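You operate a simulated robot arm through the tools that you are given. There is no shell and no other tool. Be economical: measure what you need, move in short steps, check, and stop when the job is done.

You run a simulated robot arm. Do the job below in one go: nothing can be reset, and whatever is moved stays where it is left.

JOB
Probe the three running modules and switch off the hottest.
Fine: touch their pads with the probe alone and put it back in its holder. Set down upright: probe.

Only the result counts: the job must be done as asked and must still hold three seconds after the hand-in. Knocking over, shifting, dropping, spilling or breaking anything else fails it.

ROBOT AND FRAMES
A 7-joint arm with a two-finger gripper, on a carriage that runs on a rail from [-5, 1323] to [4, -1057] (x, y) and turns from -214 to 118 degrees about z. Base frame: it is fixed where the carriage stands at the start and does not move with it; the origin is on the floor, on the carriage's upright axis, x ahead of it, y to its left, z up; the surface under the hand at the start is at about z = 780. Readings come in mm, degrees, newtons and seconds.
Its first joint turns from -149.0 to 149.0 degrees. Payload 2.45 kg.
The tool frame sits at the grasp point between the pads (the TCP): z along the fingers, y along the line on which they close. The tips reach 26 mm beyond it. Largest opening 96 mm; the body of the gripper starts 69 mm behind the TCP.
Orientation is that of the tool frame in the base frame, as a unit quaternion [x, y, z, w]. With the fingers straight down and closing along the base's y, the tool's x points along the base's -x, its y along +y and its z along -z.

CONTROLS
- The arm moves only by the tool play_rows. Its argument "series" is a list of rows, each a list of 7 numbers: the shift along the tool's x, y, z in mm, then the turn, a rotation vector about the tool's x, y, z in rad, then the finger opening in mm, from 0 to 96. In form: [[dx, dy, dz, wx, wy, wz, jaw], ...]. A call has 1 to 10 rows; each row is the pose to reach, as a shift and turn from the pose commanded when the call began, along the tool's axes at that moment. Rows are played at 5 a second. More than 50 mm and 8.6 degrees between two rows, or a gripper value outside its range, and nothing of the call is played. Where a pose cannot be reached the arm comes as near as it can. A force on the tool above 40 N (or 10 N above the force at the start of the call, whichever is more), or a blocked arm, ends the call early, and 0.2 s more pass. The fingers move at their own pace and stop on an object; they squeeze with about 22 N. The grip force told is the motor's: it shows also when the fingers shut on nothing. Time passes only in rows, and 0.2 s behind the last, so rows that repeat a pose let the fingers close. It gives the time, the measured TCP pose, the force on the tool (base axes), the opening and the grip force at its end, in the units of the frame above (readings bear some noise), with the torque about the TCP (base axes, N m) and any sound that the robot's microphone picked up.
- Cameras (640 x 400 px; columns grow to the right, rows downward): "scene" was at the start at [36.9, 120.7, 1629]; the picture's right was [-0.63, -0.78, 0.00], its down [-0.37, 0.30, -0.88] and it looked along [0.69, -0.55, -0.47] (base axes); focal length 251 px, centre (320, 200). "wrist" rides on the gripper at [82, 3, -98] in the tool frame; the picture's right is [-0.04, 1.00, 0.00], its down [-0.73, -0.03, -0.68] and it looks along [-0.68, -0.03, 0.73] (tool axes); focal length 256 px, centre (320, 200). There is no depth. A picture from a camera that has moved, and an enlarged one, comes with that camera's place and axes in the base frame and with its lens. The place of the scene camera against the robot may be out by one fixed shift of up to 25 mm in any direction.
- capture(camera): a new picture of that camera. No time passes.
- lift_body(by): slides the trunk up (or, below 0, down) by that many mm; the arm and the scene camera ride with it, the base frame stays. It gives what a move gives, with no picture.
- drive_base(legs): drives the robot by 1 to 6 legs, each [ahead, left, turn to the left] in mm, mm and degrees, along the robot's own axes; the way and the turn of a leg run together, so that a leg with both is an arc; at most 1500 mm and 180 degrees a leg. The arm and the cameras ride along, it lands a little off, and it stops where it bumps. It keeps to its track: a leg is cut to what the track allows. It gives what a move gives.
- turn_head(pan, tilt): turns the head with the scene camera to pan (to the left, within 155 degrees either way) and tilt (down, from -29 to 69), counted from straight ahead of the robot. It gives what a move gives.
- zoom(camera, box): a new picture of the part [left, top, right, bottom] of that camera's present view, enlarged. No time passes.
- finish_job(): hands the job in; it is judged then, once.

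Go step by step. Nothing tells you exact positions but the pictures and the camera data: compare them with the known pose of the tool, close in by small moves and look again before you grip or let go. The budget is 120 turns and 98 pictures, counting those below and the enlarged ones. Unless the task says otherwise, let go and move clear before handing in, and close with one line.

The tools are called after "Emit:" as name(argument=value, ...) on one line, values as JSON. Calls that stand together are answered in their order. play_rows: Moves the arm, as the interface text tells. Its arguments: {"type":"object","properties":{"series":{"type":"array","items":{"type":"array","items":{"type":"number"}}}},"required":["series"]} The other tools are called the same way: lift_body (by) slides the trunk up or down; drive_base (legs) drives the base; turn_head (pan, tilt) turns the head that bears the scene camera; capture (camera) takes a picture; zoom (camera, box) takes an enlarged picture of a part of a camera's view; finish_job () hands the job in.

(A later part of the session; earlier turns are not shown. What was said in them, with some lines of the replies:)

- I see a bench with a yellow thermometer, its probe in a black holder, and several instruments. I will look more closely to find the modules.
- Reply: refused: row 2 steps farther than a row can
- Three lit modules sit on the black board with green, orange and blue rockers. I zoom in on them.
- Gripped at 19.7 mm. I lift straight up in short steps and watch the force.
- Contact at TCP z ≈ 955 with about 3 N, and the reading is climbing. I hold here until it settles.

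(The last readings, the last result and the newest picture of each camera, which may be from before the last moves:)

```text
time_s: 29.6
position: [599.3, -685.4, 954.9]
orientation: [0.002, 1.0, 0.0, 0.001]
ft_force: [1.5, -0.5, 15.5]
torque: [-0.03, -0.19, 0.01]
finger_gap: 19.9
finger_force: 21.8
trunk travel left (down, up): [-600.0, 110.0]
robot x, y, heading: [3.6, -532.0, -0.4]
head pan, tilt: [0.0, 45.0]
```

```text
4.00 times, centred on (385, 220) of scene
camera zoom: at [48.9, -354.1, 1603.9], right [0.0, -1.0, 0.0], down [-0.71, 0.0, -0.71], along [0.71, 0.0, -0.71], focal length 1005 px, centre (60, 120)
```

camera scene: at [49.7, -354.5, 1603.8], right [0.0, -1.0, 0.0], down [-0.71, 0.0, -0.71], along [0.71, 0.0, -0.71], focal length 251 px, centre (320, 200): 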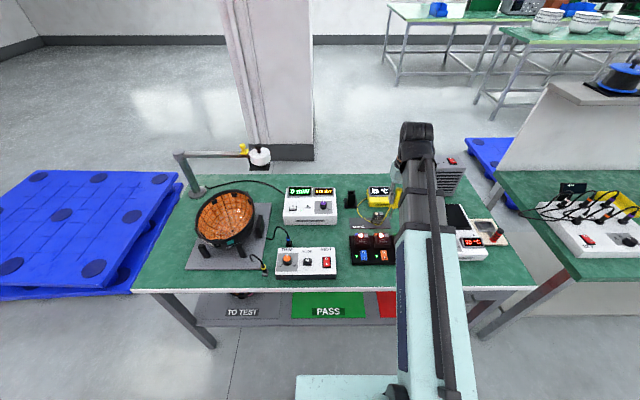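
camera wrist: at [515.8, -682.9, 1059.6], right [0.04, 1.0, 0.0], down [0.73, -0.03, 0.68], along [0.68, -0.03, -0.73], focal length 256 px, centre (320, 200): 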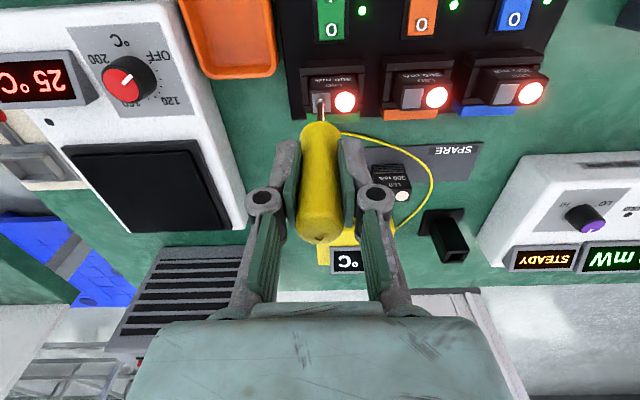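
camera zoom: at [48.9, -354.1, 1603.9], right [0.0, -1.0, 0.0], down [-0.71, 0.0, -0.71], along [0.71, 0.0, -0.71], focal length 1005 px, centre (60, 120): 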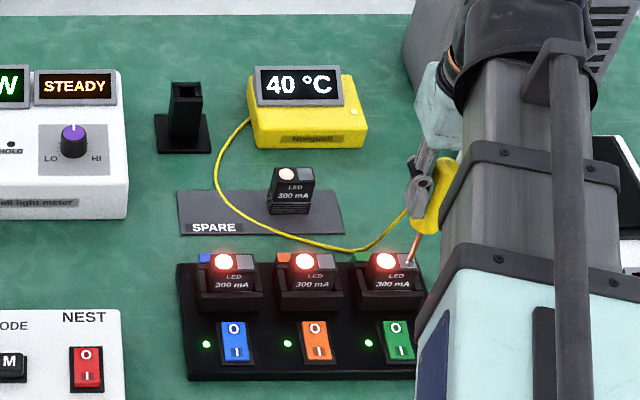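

Emit:
play_rows(series=[[0, 0, -0.7, 0, 0, 0, 15], [0, 0, -0.7, 0, 0, 0, 15], [0, 0, -0.7, 0, 0, 0, 15], [0, 0, -0.7, 0, 0, 0, 15], [0, 0, -0.7, 0, 0, 0, 15], [0, 0, -0.7, 0, 0, 0, 15], [0, 0, -0.7, 0, 0, 0, 15], [0, 0, -0.7, 0, 0, 0, 15], [0, 0, -0.7, 0, 0, 0, 15], [0, 0, -0.7, 0, 0, 0, 15]])

Emit:
zoom(camera="scene", box=[340, 170, 430, 270])

Emit:
zoom(camera="wrist", box=[290, 50, 360, 120])

```text
time_s: 31.8
position: [597.5, -686.9, 955.0]
orientation: [0.003, 1.0, 0.0, 0.001]
ft_force: [0.1, 0.8, -0.2]
torque: [0.0, 0.03, -0.01]
finger_gap: 19.9
finger_force: 22.2
trunk travel left (down, up): [-600.0, 110.0]
robot x, y, heading: [-2.4, -531.5, -0.3]
head pan, tilt: [0.0, 45.0]
```

```text
4.00 times, centred on (385, 220) of scene
camera zoom: at [50.0, -354.4, 1603.7], right [0.0, -1.0, 0.0], down [-0.71, 0.0, -0.71], along [0.71, 0.0, -0.71], focal length 1005 px, centre (60, 120)
```

zoom: 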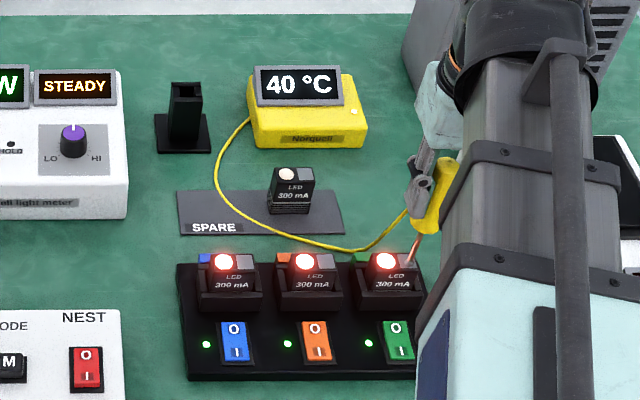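

```text
5.71 times, centred on (325, 85) of wrist
camera zoom: at [515.2, -682.7, 1053.4], right [0.04, 1.0, 0.0], down [0.73, -0.03, 0.68], along [0.68, -0.03, -0.73], focal length 1463 px, centre (291, 857)
```

zoom: 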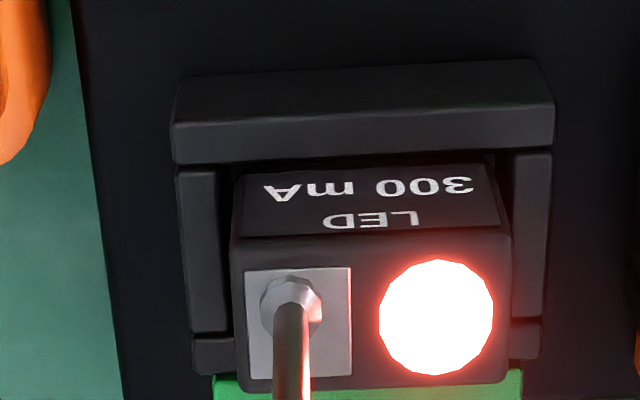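

Emit:
play_rows(series=[[0, 0, -15, 0, 0, 0, 15], [0, 0, -30, 0, 0, 0, 15], [0, 0, -30, 0, 0, 0, 15], [0, 0, -30, 0, 0, 0, 15]])

Emit:
zoom(camera="scene", box=[340, 170, 430, 270])

```text
time_s: 32.8
position: [597.8, -686.9, 984.6]
orientation: [0.004, 1.0, 0.0, 0.0]
ft_force: [-0.2, -0.4, -0.7]
torque: [0.03, -0.02, 0.0]
finger_gap: 19.8
finger_force: 22.1
trunk travel left (down, up): [-600.0, 110.0]
robot x, y, heading: [1.1, -532.6, -0.4]
head pan, tilt: [0.0, 45.0]
```

```text
4.00 times, centred on (385, 220) of scene
camera zoom: at [50.1, -354.4, 1603.8], right [0.0, -1.0, 0.0], down [-0.71, 0.0, -0.71], along [0.71, 0.0, -0.71], focal length 1005 px, centre (60, 120)
```

zoom: 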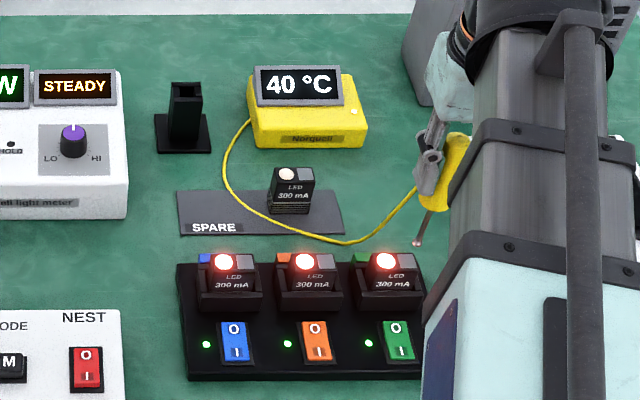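

Emit:
play_rows(series=[[-1, 0, 15, 0, 0, 0, 15], [-1, 0, 26, 0, 0, 0, 15], [-1, 0, 29.5, 0, 0, 0, 15], [-1, 0, 30.4, 0, 0, 0, 15], [-1, 0, 30.4, 0, 0, 0, 15], [-1, 0, 30.4, 0, 0, 0, 15], [-1, 0, 30.4, 0, 0, 0, 15], [-1, 0, 30.4, 0, 0, 0, 15], [-1, 0, 30.4, 0, 0, 0, 15], [-1, 0, 30.4, 0, 0, 0, 15]])

Emit:
zoom(camera="scene", box=[340, 170, 430, 270])

```text
time_s: 35.0
position: [599.1, -686.6, 954.4]
orientation: [0.002, 1.0, 0.0, 0.0]
ft_force: [0.2, -0.2, 0.9]
torque: [0.0, 0.01, 0.0]
finger_gap: 19.8
finger_force: 21.9
trunk travel left (down, up): [-600.0, 110.0]
robot x, y, heading: [3.2, -529.5, -0.5]
head pan, tilt: [0.0, 45.0]
```

```text
4.00 times, centred on (385, 220) of scene
camera zoom: at [50.0, -354.3, 1603.8], right [0.0, -1.0, 0.0], down [-0.71, 0.0, -0.71], along [0.71, 0.0, -0.71], focal length 1005 px, centre (60, 120)
```

zoom: 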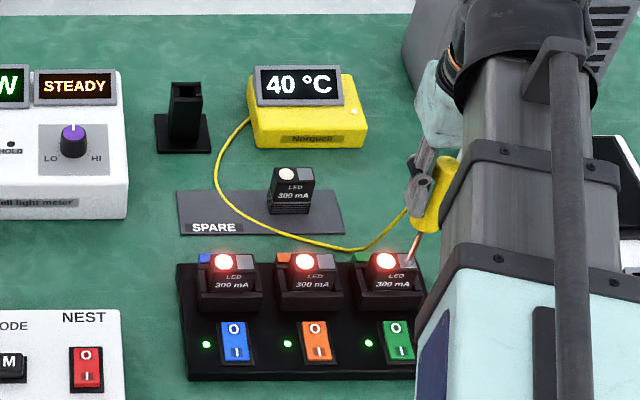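

Emit:
play_rows(series=[[0, 0, 0.6, 0, 0, 0, 15], [0, 0, 0.6, 0, 0, 0, 15], [0, 0, 0.6, 0, 0, 0, 15], [0, 0, 0.6, 0, 0, 0, 15], [0, 0, 0.6, 0, 0, 0, 15], [0, 0, 0.6, 0, 0, 0, 15], [0, 0, 0.6, 0, 0, 0, 15], [0, 0, 0.6, 0, 0, 0, 15]])

Emit:
zoom(camera="scene", box=[340, 170, 430, 270])

```text
time_s: 36.8
position: [599.2, -686.4, 953.7]
orientation: [0.003, 1.0, 0.001, 0.0]
ft_force: [0.4, -0.3, 12.9]
torque: [-0.01, -0.1, 0.02]
finger_gap: 19.8
finger_force: 22.1
trunk travel left (down, up): [-600.0, 110.0]
robot x, y, heading: [5.6, -533.4, -0.4]
head pan, tilt: [0.0, 45.0]
```

```text
4.00 times, centred on (385, 220) of scene
camera zoom: at [49.0, -354.1, 1603.8], right [0.0, -1.0, 0.0], down [-0.71, 0.0, -0.71], along [0.71, 0.0, -0.71], focal length 1005 px, centre (60, 120)
```

zoom: 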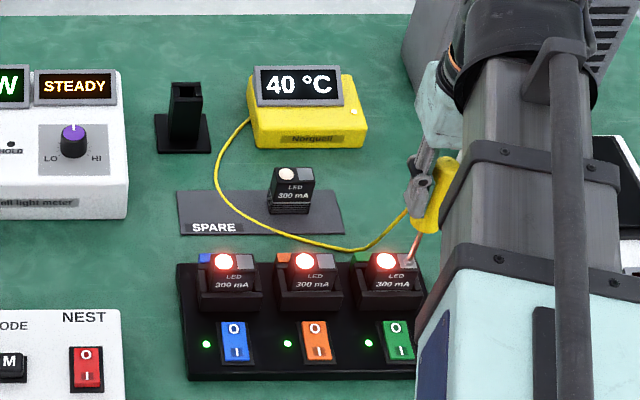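

Green reads a stable 40 °C against 45 °C for orange. Next I probe blue.

Emit:
play_rows(series=[[0, 0, -15, 0, 0, 0, 15], [0, 0, -30, 0, 0, 0, 15], [0, 38, -30, 0, 0, 0, 15], [0, 76, -30, 0, 0, 0, 15], [0, 114, -30, 0, 0, 0, 15], [0, 149.5, -30, 0, 0, 0, 15], [0, 149.5, -15, 0, 0, 0, 15], [0, 149.5, -8, 0, 0, 0, 15], [0, 149.5, -8, 0, 0, 0, 15]])

Emit:
capture(camera="wrist")

Emit:
zoom(camera="wrist", box=[290, 50, 360, 120])

```text
time_s: 38.8
position: [600.9, -537.2, 960.2]
orientation: [0.003, 1.0, -0.001, 0.0]
ft_force: [0.1, -0.6, -0.6]
torque: [0.01, -0.03, 0.01]
finger_gap: 19.8
finger_force: 22.0
trunk travel left (down, up): [-600.0, 110.0]
robot x, y, heading: [3.1, -531.9, -0.3]
head pan, tilt: [0.0, 45.0]
```

```text
49 pictures are left
camera wrist: at [516.8, -533.2, 1059.4], right [0.04, 1.0, 0.0], down [0.73, -0.03, 0.68], along [0.68, -0.03, -0.73], focal length 256 px, centre (320, 200)
```

wrist: 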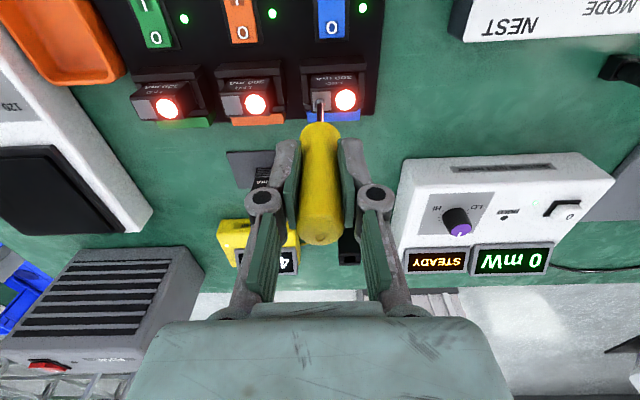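

```text
5.71 times, centred on (325, 85) of wrist
camera zoom: at [516.8, -533.2, 1059.4], right [0.04, 1.0, 0.0], down [0.73, -0.03, 0.68], along [0.68, -0.03, -0.73], focal length 1463 px, centre (291, 857)
```

zoom: 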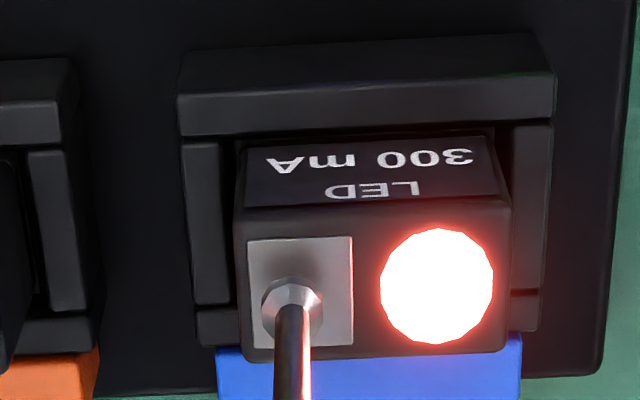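

Emit:
play_rows(series=[[0, 1.5, 3, 0, 0, 0, 15], [0, 1.5, 6, 0, 0, 0, 15], [0, 1.5, 7.2, 0, 0, 0, 15], [0, 1.5, 7.2, 0, 0, 0, 15], [0, 1.5, 7.2, 0, 0, 0, 15], [0, 1.5, 7.2, 0, 0, 0, 15]])

Emit:
capture(camera="wrist")

Emit:
capture(camera="scene")

```text
time_s: 40.2
position: [598.4, -535.7, 954.3]
orientation: [0.002, 1.0, 0.001, 0.0]
ft_force: [0.1, -1.0, 4.0]
torque: [-0.01, -0.09, 0.0]
finger_gap: 19.8
finger_force: 22.1
trunk travel left (down, up): [-600.0, 110.0]
robot x, y, heading: [1.2, -533.6, -0.3]
head pan, tilt: [0.0, 45.0]
```

```text
47 pictures are left
camera wrist: at [516.4, -532.0, 1053.1], right [0.04, 1.0, 0.0], down [0.73, -0.03, 0.68], along [0.68, -0.03, -0.73], focal length 256 px, centre (320, 200)
```

wrist: 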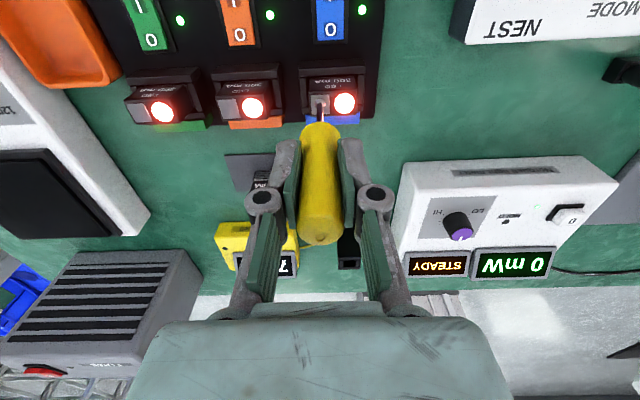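

```text
46 pictures are left
camera scene: at [49.8, -354.4, 1603.8], right [0.0, -1.0, 0.0], down [-0.71, 0.0, -0.71], along [0.71, 0.0, -0.71], focal length 251 px, centre (320, 200)
```

scene: 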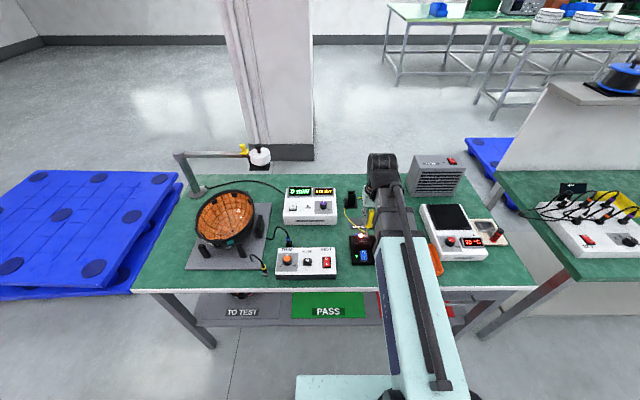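

Blue already reads 70-something. I hold a bit more, then read it.

Emit:
play_rows(series=[[0, 0, 0, 0, 0, 0, 15], [0, 0, 0, 0, 0, 0, 15], [0, 0, 0, 0, 0, 0, 15], [0, 0, 0, 0, 0, 0, 15], [0, 0, 0, 0, 0, 0, 15], [0, 0, 0, 0, 0, 0, 15]])

Emit:
zoom(camera="wrist", box=[200, 200, 360, 300])

Emit:
play_rows(series=[[0, 0, -15, 0, 0, 0, 15], [0, 0, -45, 0, 0, 0, 15], [0, 0, -80, 0, 0, 0, 15]])

Emit:
capture(camera="wrist")

```text
time_s: 41.6
position: [598.5, -535.7, 953.8]
orientation: [0.003, 1.0, 0.001, 0.0]
ft_force: [0.2, 0.0, 4.2]
torque: [-0.01, 0.0, 0.0]
finger_gap: 19.8
finger_force: 22.0
trunk travel left (down, up): [-600.0, 110.0]
robot x, y, heading: [3.1, -531.4, -0.5]
head pan, tilt: [0.0, 45.0]
```

```text
4.00 times, centred on (280, 250) of wrist
camera zoom: at [516.4, -532.0, 1053.0], right [0.04, 1.0, 0.0], down [0.73, -0.03, 0.68], along [0.68, -0.03, -0.73], focal length 1024 px, centre (480, 0)
```

zoom: 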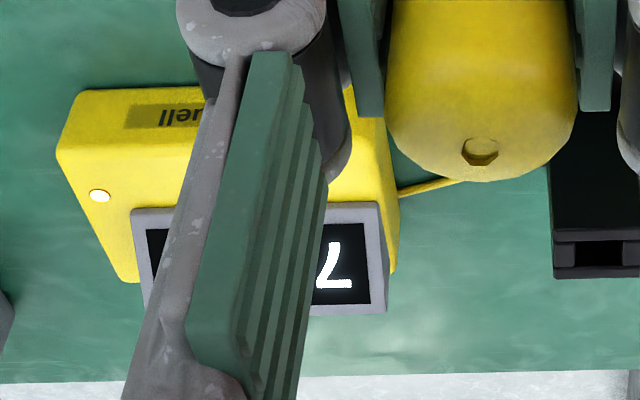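

```text
time_s: 42.4
position: [598.5, -532.9, 1036.8]
orientation: [0.003, 1.0, -0.001, 0.0]
ft_force: [0.4, 0.2, -0.2]
torque: [-0.02, 0.02, -0.04]
finger_gap: 19.7
finger_force: 21.7
trunk travel left (down, up): [-600.0, 110.0]
robot x, y, heading: [3.2, -532.2, -0.3]
head pan, tilt: [0.0, 45.0]
```

```text
44 pictures are left
camera wrist: at [516.2, -530.1, 1135.6], right [0.04, 1.0, 0.0], down [0.73, -0.03, 0.68], along [0.68, -0.03, -0.73], focal length 256 px, centre (320, 200)
```

wrist: 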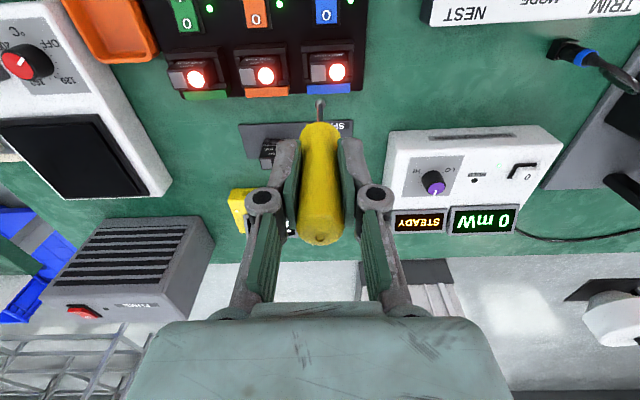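

Blue is the hottest at over 70 °C, compared with 45 for orange and 40 for green. I retrace my commanded path to the spot above the holder.

Emit:
play_rows(series=[[-40, 6, 0, 0, 0, 0, 15], [-80, 12, 0, 0, 0, 0, 15], [-120, 18, 0, 0, 0, 0, 15], [-160, 23, 3, 0, 0, 0, 15], [-200, 28, 5, 0, 0, 0, 15], [-232, 32.5, 7, 0, 0, 0, 15], [-232, 32.5, 7, 0, 0, 0, 15], [-232, 32.5, 7, 0, 0, 0, 15]])

Emit:
zoom(camera="wrist", box=[270, 20, 370, 150])

Emit:
zoom(camera="scene", box=[310, 120, 410, 220])

Emit:
zoom(camera="wrist", box=[270, 70, 370, 150])

```text
time_s: 44.2
position: [831.5, -501.9, 1029.1]
orientation: [0.002, 1.0, -0.001, 0.0]
ft_force: [0.2, -1.0, -0.1]
torque: [-0.01, 0.0, -0.01]
finger_gap: 19.9
finger_force: 21.7
trunk travel left (down, up): [-600.0, 110.0]
robot x, y, heading: [-2.0, -529.6, -0.3]
head pan, tilt: [0.0, 45.0]
```

```text
3.08 times, centred on (320, 85) of wrist
camera zoom: at [747.5, -499.0, 1127.0], right [0.04, 1.0, 0.0], down [0.73, -0.03, 0.68], along [0.68, -0.03, -0.73], focal length 788 px, centre (320, 554)
```

zoom: 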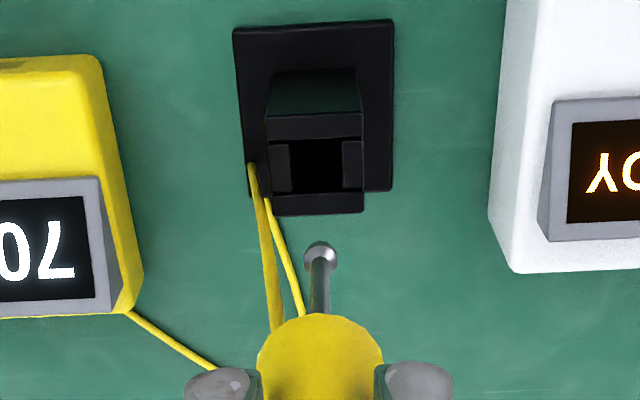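

```text
4.00 times, centred on (360, 170) of scene
camera zoom: at [49.9, -354.4, 1603.8], right [0.0, -1.0, 0.0], down [-0.71, 0.0, -0.71], along [0.71, 0.0, -0.71], focal length 1005 px, centre (160, 320)
```

zoom: 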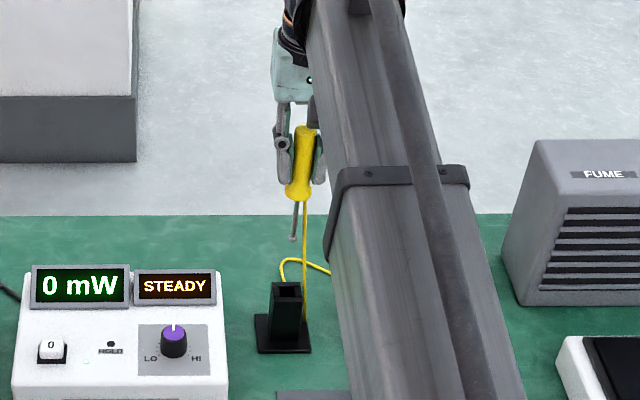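

```text
5.00 times, centred on (320, 110) of wrist
camera zoom: at [747.5, -499.0, 1127.0], right [0.04, 1.0, 0.0], down [0.73, -0.03, 0.68], along [0.68, -0.03, -0.73], focal length 1280 px, centre (320, 650)
```

zoom: 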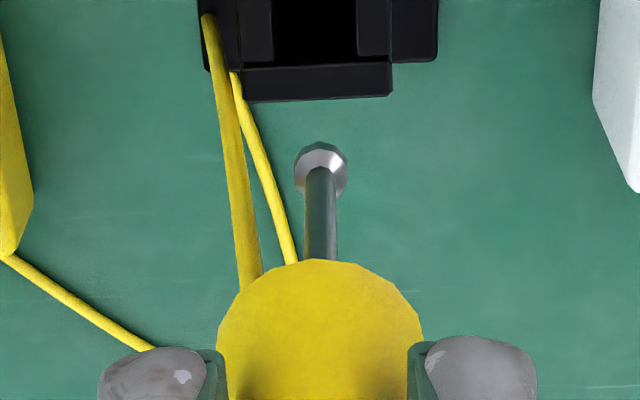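

Emit:
play_rows(series=[[0, 0.7, 30, 0, 0, 0, 15], [0, 0.7, 62, 0, 0, 0, 15], [0, 0.7, 62, 0, 0, 0, 15]])

Emit:
zoom(camera="wrist", box=[280, 60, 360, 140])

Emit:
zoom(camera="scene", box=[325, 150, 385, 220])

```text
time_s: 45.0
position: [830.0, -502.8, 964.7]
orientation: [0.002, 1.0, 0.0, 0.0]
ft_force: [0.6, 0.0, -0.3]
torque: [0.01, -0.01, -0.02]
finger_gap: 19.8
finger_force: 21.7
trunk travel left (down, up): [-600.0, 110.0]
robot x, y, heading: [4.9, -534.5, -0.3]
head pan, tilt: [0.0, 45.0]
```

```text
5.00 times, centred on (320, 100) of wrist
camera zoom: at [747.2, -499.2, 1063.6], right [0.04, 1.0, 0.0], down [0.73, -0.03, 0.68], along [0.68, -0.03, -0.73], focal length 1280 px, centre (320, 700)
```

zoom: 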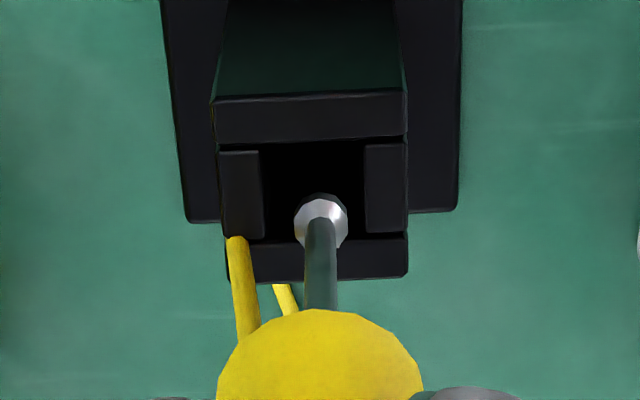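

```text
5.71 times, centred on (355, 185) of scene
camera zoom: at [50.2, -354.3, 1603.8], right [0.0, -1.0, 0.0], down [-0.71, 0.0, -0.71], along [0.71, 0.0, -0.71], focal length 1435 px, centre (120, 286)
```

zoom: 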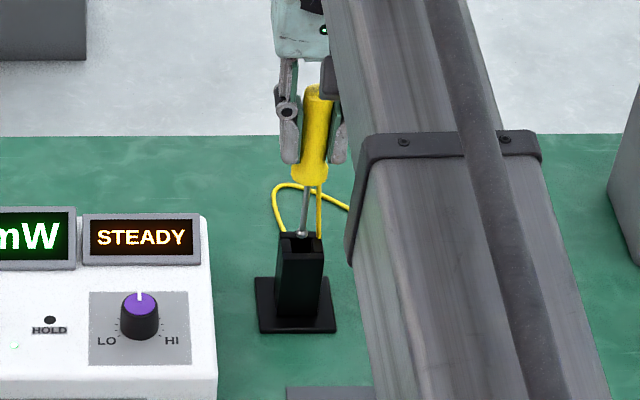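

Emit:
play_rows(series=[[0, -1, 3, 0, 0, 0, 15], [0, -1, 12, 0, 0, 0, 15], [0, -1, 22, 0, 0, 0, 15], [0, -1, 22, 0, 0, 0, 15]])

Emit:
zoom(camera="wrist", box=[280, 60, 360, 140])

```text
time_s: 46.0
position: [831.5, -503.3, 944.4]
orientation: [0.002, 1.0, 0.0, 0.001]
ft_force: [0.4, -0.2, -0.3]
torque: [-0.01, 0.01, -0.03]
finger_gap: 19.7
finger_force: 21.8
trunk travel left (down, up): [-600.0, 110.0]
robot x, y, heading: [1.7, -537.0, -0.0]
head pan, tilt: [0.0, 45.0]
```

```text
5.00 times, centred on (320, 100) of wrist
camera zoom: at [748.6, -500.2, 1042.2], right [0.04, 1.0, 0.0], down [0.73, -0.03, 0.68], along [0.68, -0.03, -0.73], focal length 1280 px, centre (320, 700)
```

zoom: 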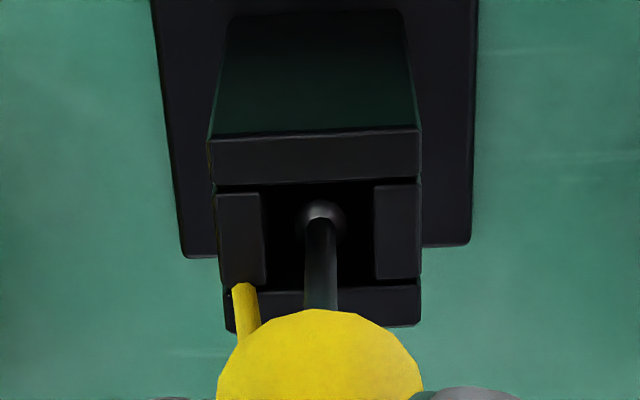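

Emit:
play_rows(series=[[0, 0, 15, 0, 0, 0, 15], [0, 0, 30, 0, 0, 0, 15], [0, 0, 40, 0, 0, 0, 15], [0, 0, 43, 0, 0, 0, 15], [0, 0, 44, 0, 0, 0, 15]])

Emit:
zoom(camera="wrist", box=[270, 60, 370, 160])

Emit:
zoom(camera="scene", box=[325, 150, 385, 220])

```text
time_s: 47.2
position: [831.8, -505.2, 899.1]
orientation: [0.002, 1.0, 0.001, 0.0]
ft_force: [0.5, -0.5, 0.1]
torque: [0.02, 0.0, -0.02]
finger_gap: 19.7
finger_force: 21.9
trunk travel left (down, up): [-600.0, 110.0]
robot x, y, heading: [0.8, -532.7, -0.5]
head pan, tilt: [0.0, 45.0]
```

```text
4.00 times, centred on (320, 110) of wrist
camera zoom: at [749.0, -501.3, 997.3], right [0.04, 1.0, 0.0], down [0.73, -0.03, 0.68], along [0.68, -0.03, -0.73], focal length 1024 px, centre (320, 560)
```

zoom: 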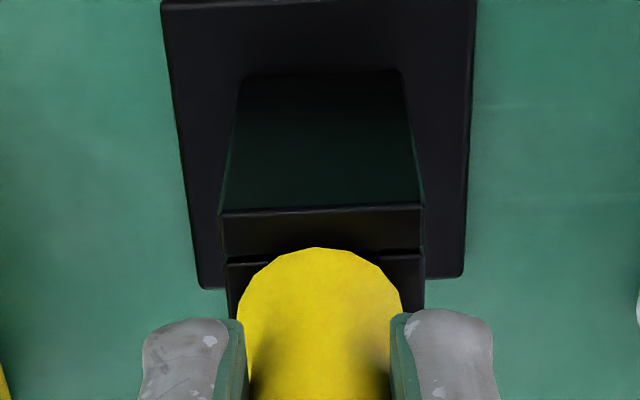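

```text
5.71 times, centred on (355, 185) of scene
camera zoom: at [50.1, -354.4, 1603.8], right [0.0, -1.0, 0.0], down [-0.71, 0.0, -0.71], along [0.71, 0.0, -0.71], focal length 1435 px, centre (120, 286)
```

zoom: 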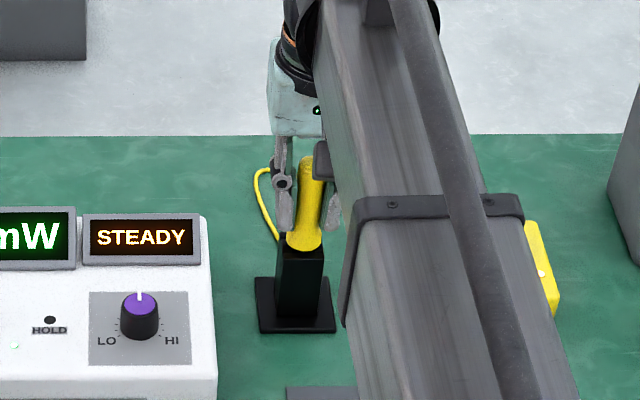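

Emit:
play_rows(series=[[0, 0, 1, 0, 0, 0, 15], [0, 0, 1.7, 0, 0, 0, 15], [0, 0, 1.7, 0, 0, 0, 15]])

```text
time_s: 48.0
position: [832.3, -504.4, 896.6]
orientation: [0.002, 1.0, 0.0, 0.0]
ft_force: [-0.2, -0.3, -0.1]
torque: [0.04, 0.02, 0.0]
finger_gap: 19.4
finger_force: 22.3
trunk travel left (down, up): [-600.0, 110.0]
robot x, y, heading: [2.7, -532.6, -0.4]
head pan, tilt: [0.0, 45.0]
```

Emit:
play_rows(series=[[0, 0, 0.7, 0, 0, 0, 15], [0, 0, 1.2, 0, 0, 0, 15], [0, 0, 1.2, 0, 0, 0, 15]])

```text
time_s: 48.8
position: [831.4, -504.5, 896.8]
orientation: [0.003, 1.0, 0.0, 0.001]
ft_force: [-0.2, 0.3, 3.5]
torque: [-0.04, -0.05, 0.02]
finger_gap: 19.7
finger_force: 22.4
trunk travel left (down, up): [-600.0, 110.0]
robot x, y, heading: [0.4, -531.3, -0.4]
head pan, tilt: [0.0, 45.0]
```

The probe is seated at 3.5 N. I open gently to a moderate width and look.

Emit:
play_rows(series=[[0, 0, -0.3, 0, 0, 0, 24], [0, 0, -0.3, 0, 0, 0, 32], [0, 0, -0.3, 0, 0, 0, 50], [0, 0, -0.3, 0, 0, 0, 66], [0, 0, -0.3, 0, 0, 0, 66]])

Emit:
capture(camera="wrist")

Emit:
zoom(camera="scene", box=[325, 150, 385, 220])

```text
time_s: 50.0
position: [832.1, -505.4, 896.4]
orientation: [0.002, 1.0, 0.001, 0.001]
ft_force: [0.8, -0.6, 0.5]
torque: [0.0, 0.0, 0.0]
finger_gap: 66.0
finger_force: 0.1
trunk travel left (down, up): [-600.0, 110.0]
robot x, y, heading: [2.1, -530.3, -0.2]
head pan, tilt: [0.0, 45.0]
```

```text
35 pictures are left
camera wrist: at [749.4, -501.0, 994.8], right [0.04, 1.0, 0.0], down [0.73, -0.03, 0.68], along [0.68, -0.03, -0.73], focal length 256 px, centre (320, 200)
```

wrist: 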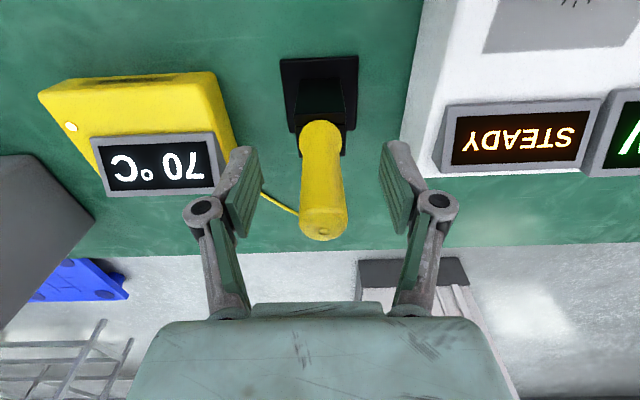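

```text
5.71 times, centred on (355, 185) of scene
camera zoom: at [50.0, -354.4, 1603.8], right [0.0, -1.0, 0.0], down [-0.71, 0.0, -0.71], along [0.71, 0.0, -0.71], focal length 1435 px, centre (120, 286)
```

zoom: 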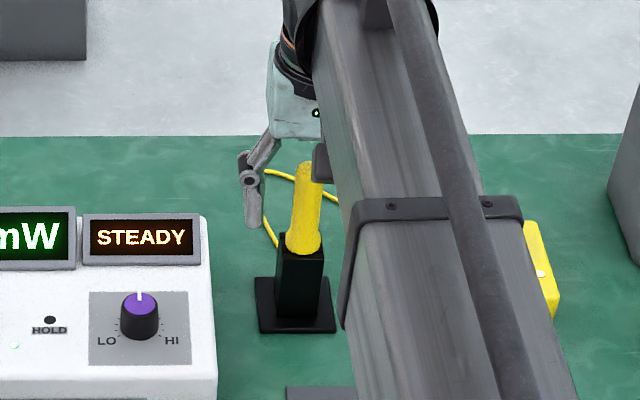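

The probe is back in its holder, released and upright. I retract straight up and move over the blue rocker.

Emit:
play_rows(series=[[0, 0, -40, 0, 0, 0, 70], [0, 0, -80, 0, 0, 0, 70], [0, 0, -125, 0, 0, 0, 70], [45, 0, -145, 0, 0, 0, 70], [94, 0, -145, 0, 0, 0, 40], [143, -5, -145, 0, 0, 0, 0], [192, -10, -145, 0, 0, 0, 0], [241, -15, -140, 0, 0, 0, 0], [285, -22, -135, 0, 0, 0, 0], [285, -22, -100, 0, 0, 0, 0]])

Emit:
capture(camera="wrist")

Emit:
zoom(camera="scene", box=[340, 170, 430, 270])

```text
time_s: 52.2
position: [545.3, -525.6, 996.1]
orientation: [0.003, 1.0, 0.001, 0.0]
ft_force: [-0.6, 0.0, 0.2]
torque: [-0.01, -0.02, -0.03]
finger_gap: 0.0
finger_force: 22.1
trunk travel left (down, up): [-600.0, 110.0]
robot x, y, heading: [2.0, -531.3, -0.4]
head pan, tilt: [0.0, 45.0]
```

```text
33 pictures are left
camera wrist: at [463.2, -522.1, 1094.4], right [0.04, 1.0, 0.0], down [0.73, -0.03, 0.68], along [0.68, -0.03, -0.73], focal length 256 px, centre (320, 200)
```

wrist: 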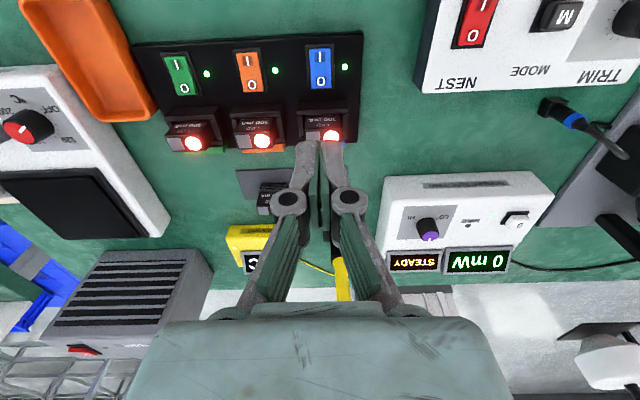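

```text
4.00 times, centred on (385, 220) of scene
camera zoom: at [49.5, -354.4, 1603.8], right [0.0, -1.0, 0.0], down [-0.71, 0.0, -0.71], along [0.71, 0.0, -0.71], focal length 1005 px, centre (60, 120)
```

zoom: 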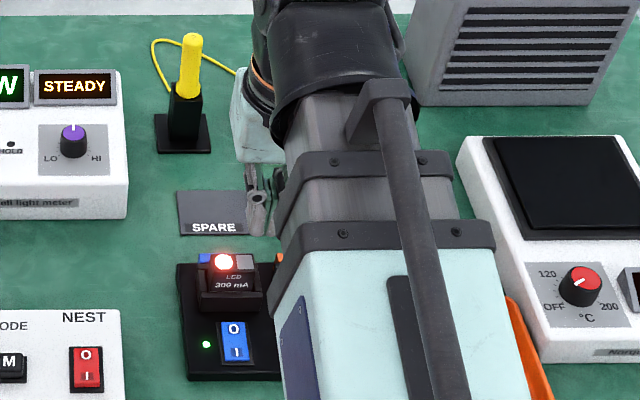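

Emit:
zoom(camera="wrist", box=[275, 25, 385, 165])

Emit:
zoom(camera="scene", box=[380, 230, 415, 270])

```text
2.86 times, centred on (330, 95) of wrist
camera zoom: at [463.2, -522.1, 1094.4], right [0.04, 1.0, 0.0], down [0.73, -0.03, 0.68], along [0.68, -0.03, -0.73], focal length 731 px, centre (291, 500)
```

zoom: 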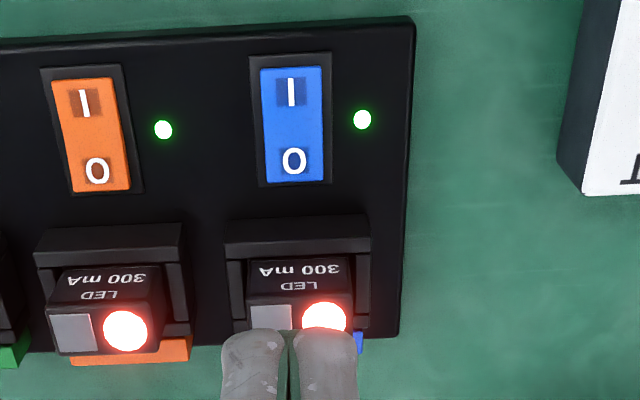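

```text
10.00 times, centred on (398, 250) of scene
camera zoom: at [49.5, -354.4, 1603.8], right [0.0, -1.0, 0.0], down [-0.71, 0.0, -0.71], along [0.71, 0.0, -0.71], focal length 2512 px, centre (-455, -300)
```

zoom: 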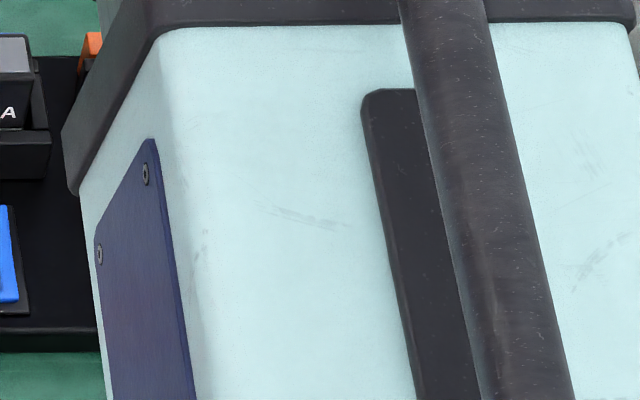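

Emit:
play_rows(series=[[-19, 0, 35, 0, 0, 0, 0], [-19, 0, 75, 0, 0, 0, 0], [-19, 0, 110, 0, 0, 0, 0], [-19, 0, 140, 0, 0, 0, 0], [-19, 0, 140, 0, 0, 0, 0]])

Emit:
capture(camera="wrist")

Emit:
zoom(camera="scene", box=[350, 190, 420, 270])

```text
time_s: 53.4
position: [569.5, -526.0, 856.9]
orientation: [0.003, 1.0, 0.001, 0.0]
ft_force: [0.6, -1.1, -0.2]
torque: [0.02, 0.01, -0.01]
finger_gap: 0.0
finger_force: 21.4
trunk travel left (down, up): [-600.0, 110.0]
robot x, y, heading: [2.5, -529.3, -0.3]
head pan, tilt: [0.0, 45.0]
```

```text
29 pictures are left
camera wrist: at [485.7, -521.9, 955.1], right [0.04, 1.0, 0.0], down [0.73, -0.03, 0.68], along [0.68, -0.03, -0.73], focal length 256 px, centre (320, 200)
```

wrist: 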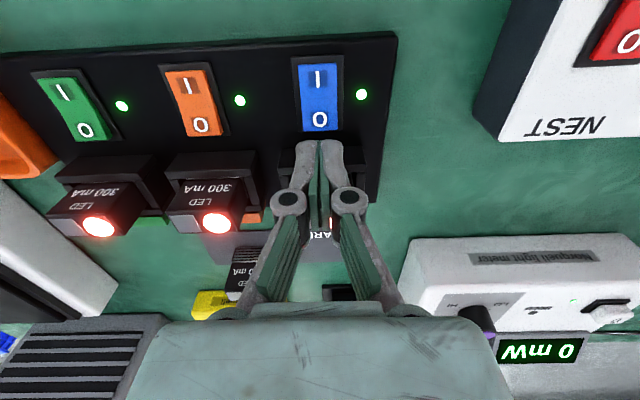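

```text
5.00 times, centred on (385, 230) of scene
camera zoom: at [50.2, -354.3, 1603.8], right [0.0, -1.0, 0.0], down [-0.71, 0.0, -0.71], along [0.71, 0.0, -0.71], focal length 1256 px, centre (-5, 50)
```

zoom: 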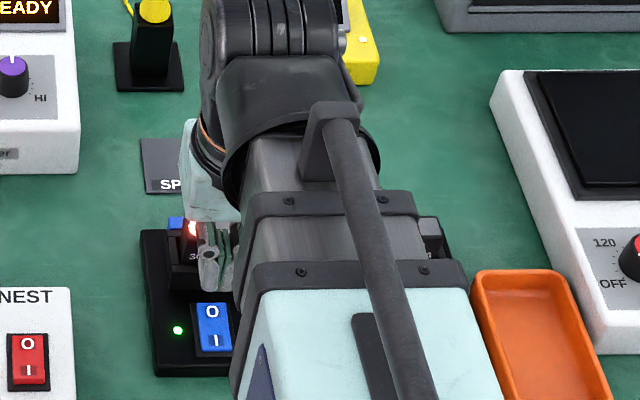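

Emit:
play_rows(series=[[2, 0.5, 10, 0, 0, 0, 0], [2, 0.5, 22, 0, 0, 0, 0], [2, 0.5, 22, 0, 0, 0, 0]])

Emit:
zoom(camera="wrist", box=[240, 60, 400, 180])

Emit:
zoom(camera="scene", box=[360, 215, 410, 265])

```text
time_s: 54.2
position: [565.2, -524.1, 833.9]
orientation: [0.003, 1.0, 0.0, 0.0]
ft_force: [-0.1, -0.1, -0.4]
torque: [-0.02, 0.01, 0.03]
finger_gap: 0.0
finger_force: 21.8
trunk travel left (down, up): [-600.0, 110.0]
robot x, y, heading: [1.3, -531.7, -0.5]
head pan, tilt: [0.0, 45.0]
```

```text
3.33 times, centred on (320, 120) of wrist
camera zoom: at [482.9, -520.8, 932.4], right [0.04, 1.0, 0.0], down [0.73, -0.03, 0.68], along [0.68, -0.03, -0.73], focal length 853 px, centre (320, 467)
```

zoom: 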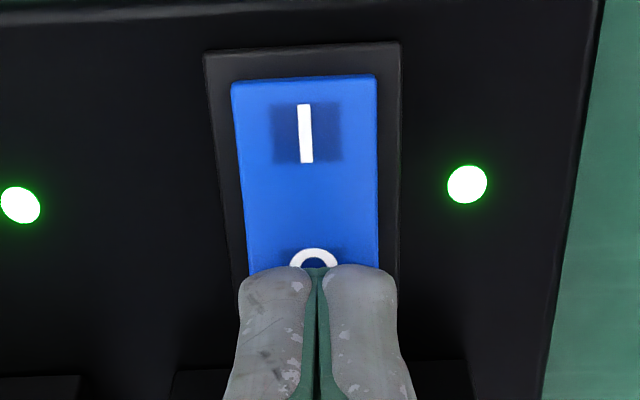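

```text
8.00 times, centred on (385, 240) of scene
camera zoom: at [50.1, -354.4, 1603.8], right [0.0, -1.0, 0.0], down [-0.71, 0.0, -0.71], along [0.71, 0.0, -0.71], focal length 2010 px, centre (-200, -120)
```

zoom: 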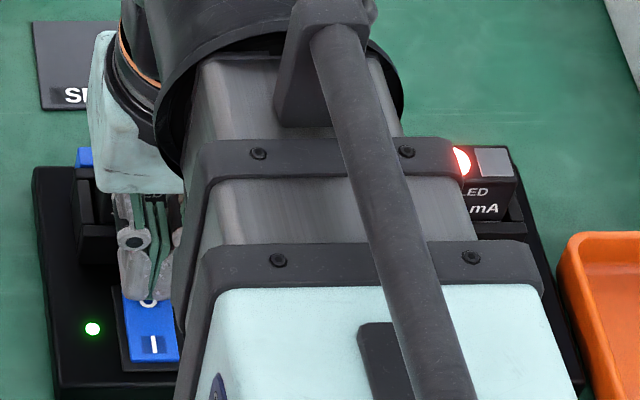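

Emit:
play_rows(series=[[0, -1, 3, 0, 0, 0, 0], [0, -1, 5, 0, 0, 0, 0], [0, -1, 7, 0, 0, 0, 0], [0, -1, 8, 0, 0, 0, 0]])

Emit:
zoom(camera="wrist", box=[240, 60, 400, 180])

```text
time_s: 55.2
position: [564.6, -526.0, 828.1]
orientation: [0.003, 1.0, 0.0, 0.002]
ft_force: [3.6, -0.4, 18.1]
torque: [-0.04, 0.13, 0.01]
finger_gap: 5.9
finger_force: 28.8
trunk travel left (down, up): [-600.0, 110.0]
robot x, y, heading: [3.2, -533.3, -0.5]
head pan, tilt: [0.0, 45.0]
```

```text
3.33 times, centred on (320, 120) of wrist
camera zoom: at [481.1, -521.8, 926.0], right [0.04, 1.0, 0.0], down [0.73, -0.03, 0.68], along [0.68, -0.03, -0.73], focal length 853 px, centre (320, 467)
```

zoom: 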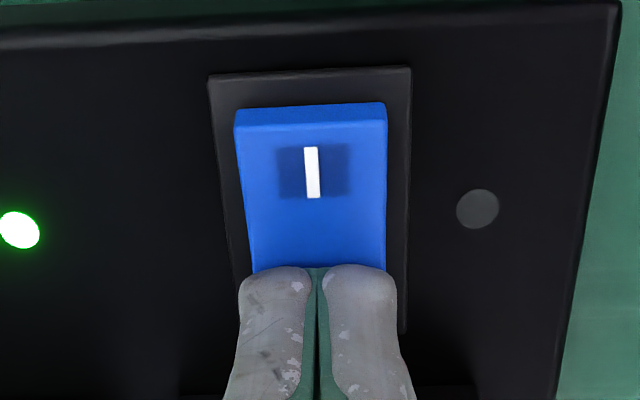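

The rocker flipped and its lamp went out. I retract straight up and verify.

Emit:
play_rows(series=[[0, 0, -20, 0, 0, 0, 0], [0, 0, -60, 0, 0, 0, 0], [0, 0, -105, 0, 0, 0, 0], [0, 0, -150, 0, 0, 0, 0], [0, 0, -190, 0, 0, 0, 0], [20, 40, -210, 0, 0, 0, 0], [20, 80, -220, 0, 0, 0, 0]])

Emit:
capture(camera="wrist")

Emit:
capture(camera="scene")

```text
time_s: 56.8
position: [544.8, -447.0, 1047.5]
orientation: [0.003, 1.0, 0.0, 0.0]
ft_force: [-0.2, 0.1, 0.2]
torque: [0.0, -0.02, 0.04]
finger_gap: 0.0
finger_force: 28.5
trunk travel left (down, up): [-600.0, 110.0]
robot x, y, heading: [4.4, -531.5, -0.3]
head pan, tilt: [0.0, 45.0]
```

```text
24 pictures are left
camera wrist: at [462.5, -442.6, 1145.8], right [0.04, 1.0, 0.0], down [0.73, -0.03, 0.68], along [0.68, -0.03, -0.73], focal length 256 px, centre (320, 200)
```

wrist: 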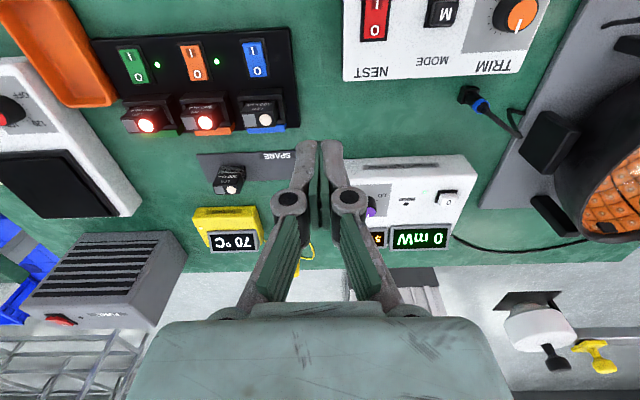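

```text
23 pictures are left
camera scene: at [49.8, -354.2, 1603.7], right [0.0, -1.0, 0.0], down [-0.71, 0.0, -0.71], along [0.71, 0.0, -0.71], focal length 251 px, centre (320, 200)
```

scene: 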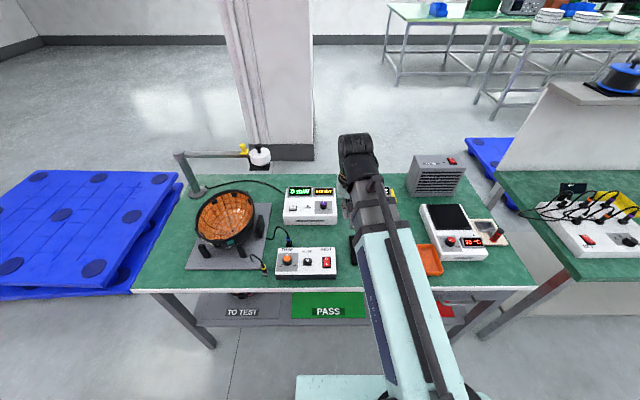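

The blue module is off, green and orange are still running, the probe is in its holder, and the arm is clear. I hand in now.

Emit:
finish_job()

```text
The job is handed in.
```

I probed all three running modules and switched off the hottest, blue, at 70 °C; orange read 45 °C and green 40 °C, both still on, and the probe is upright in its holder.
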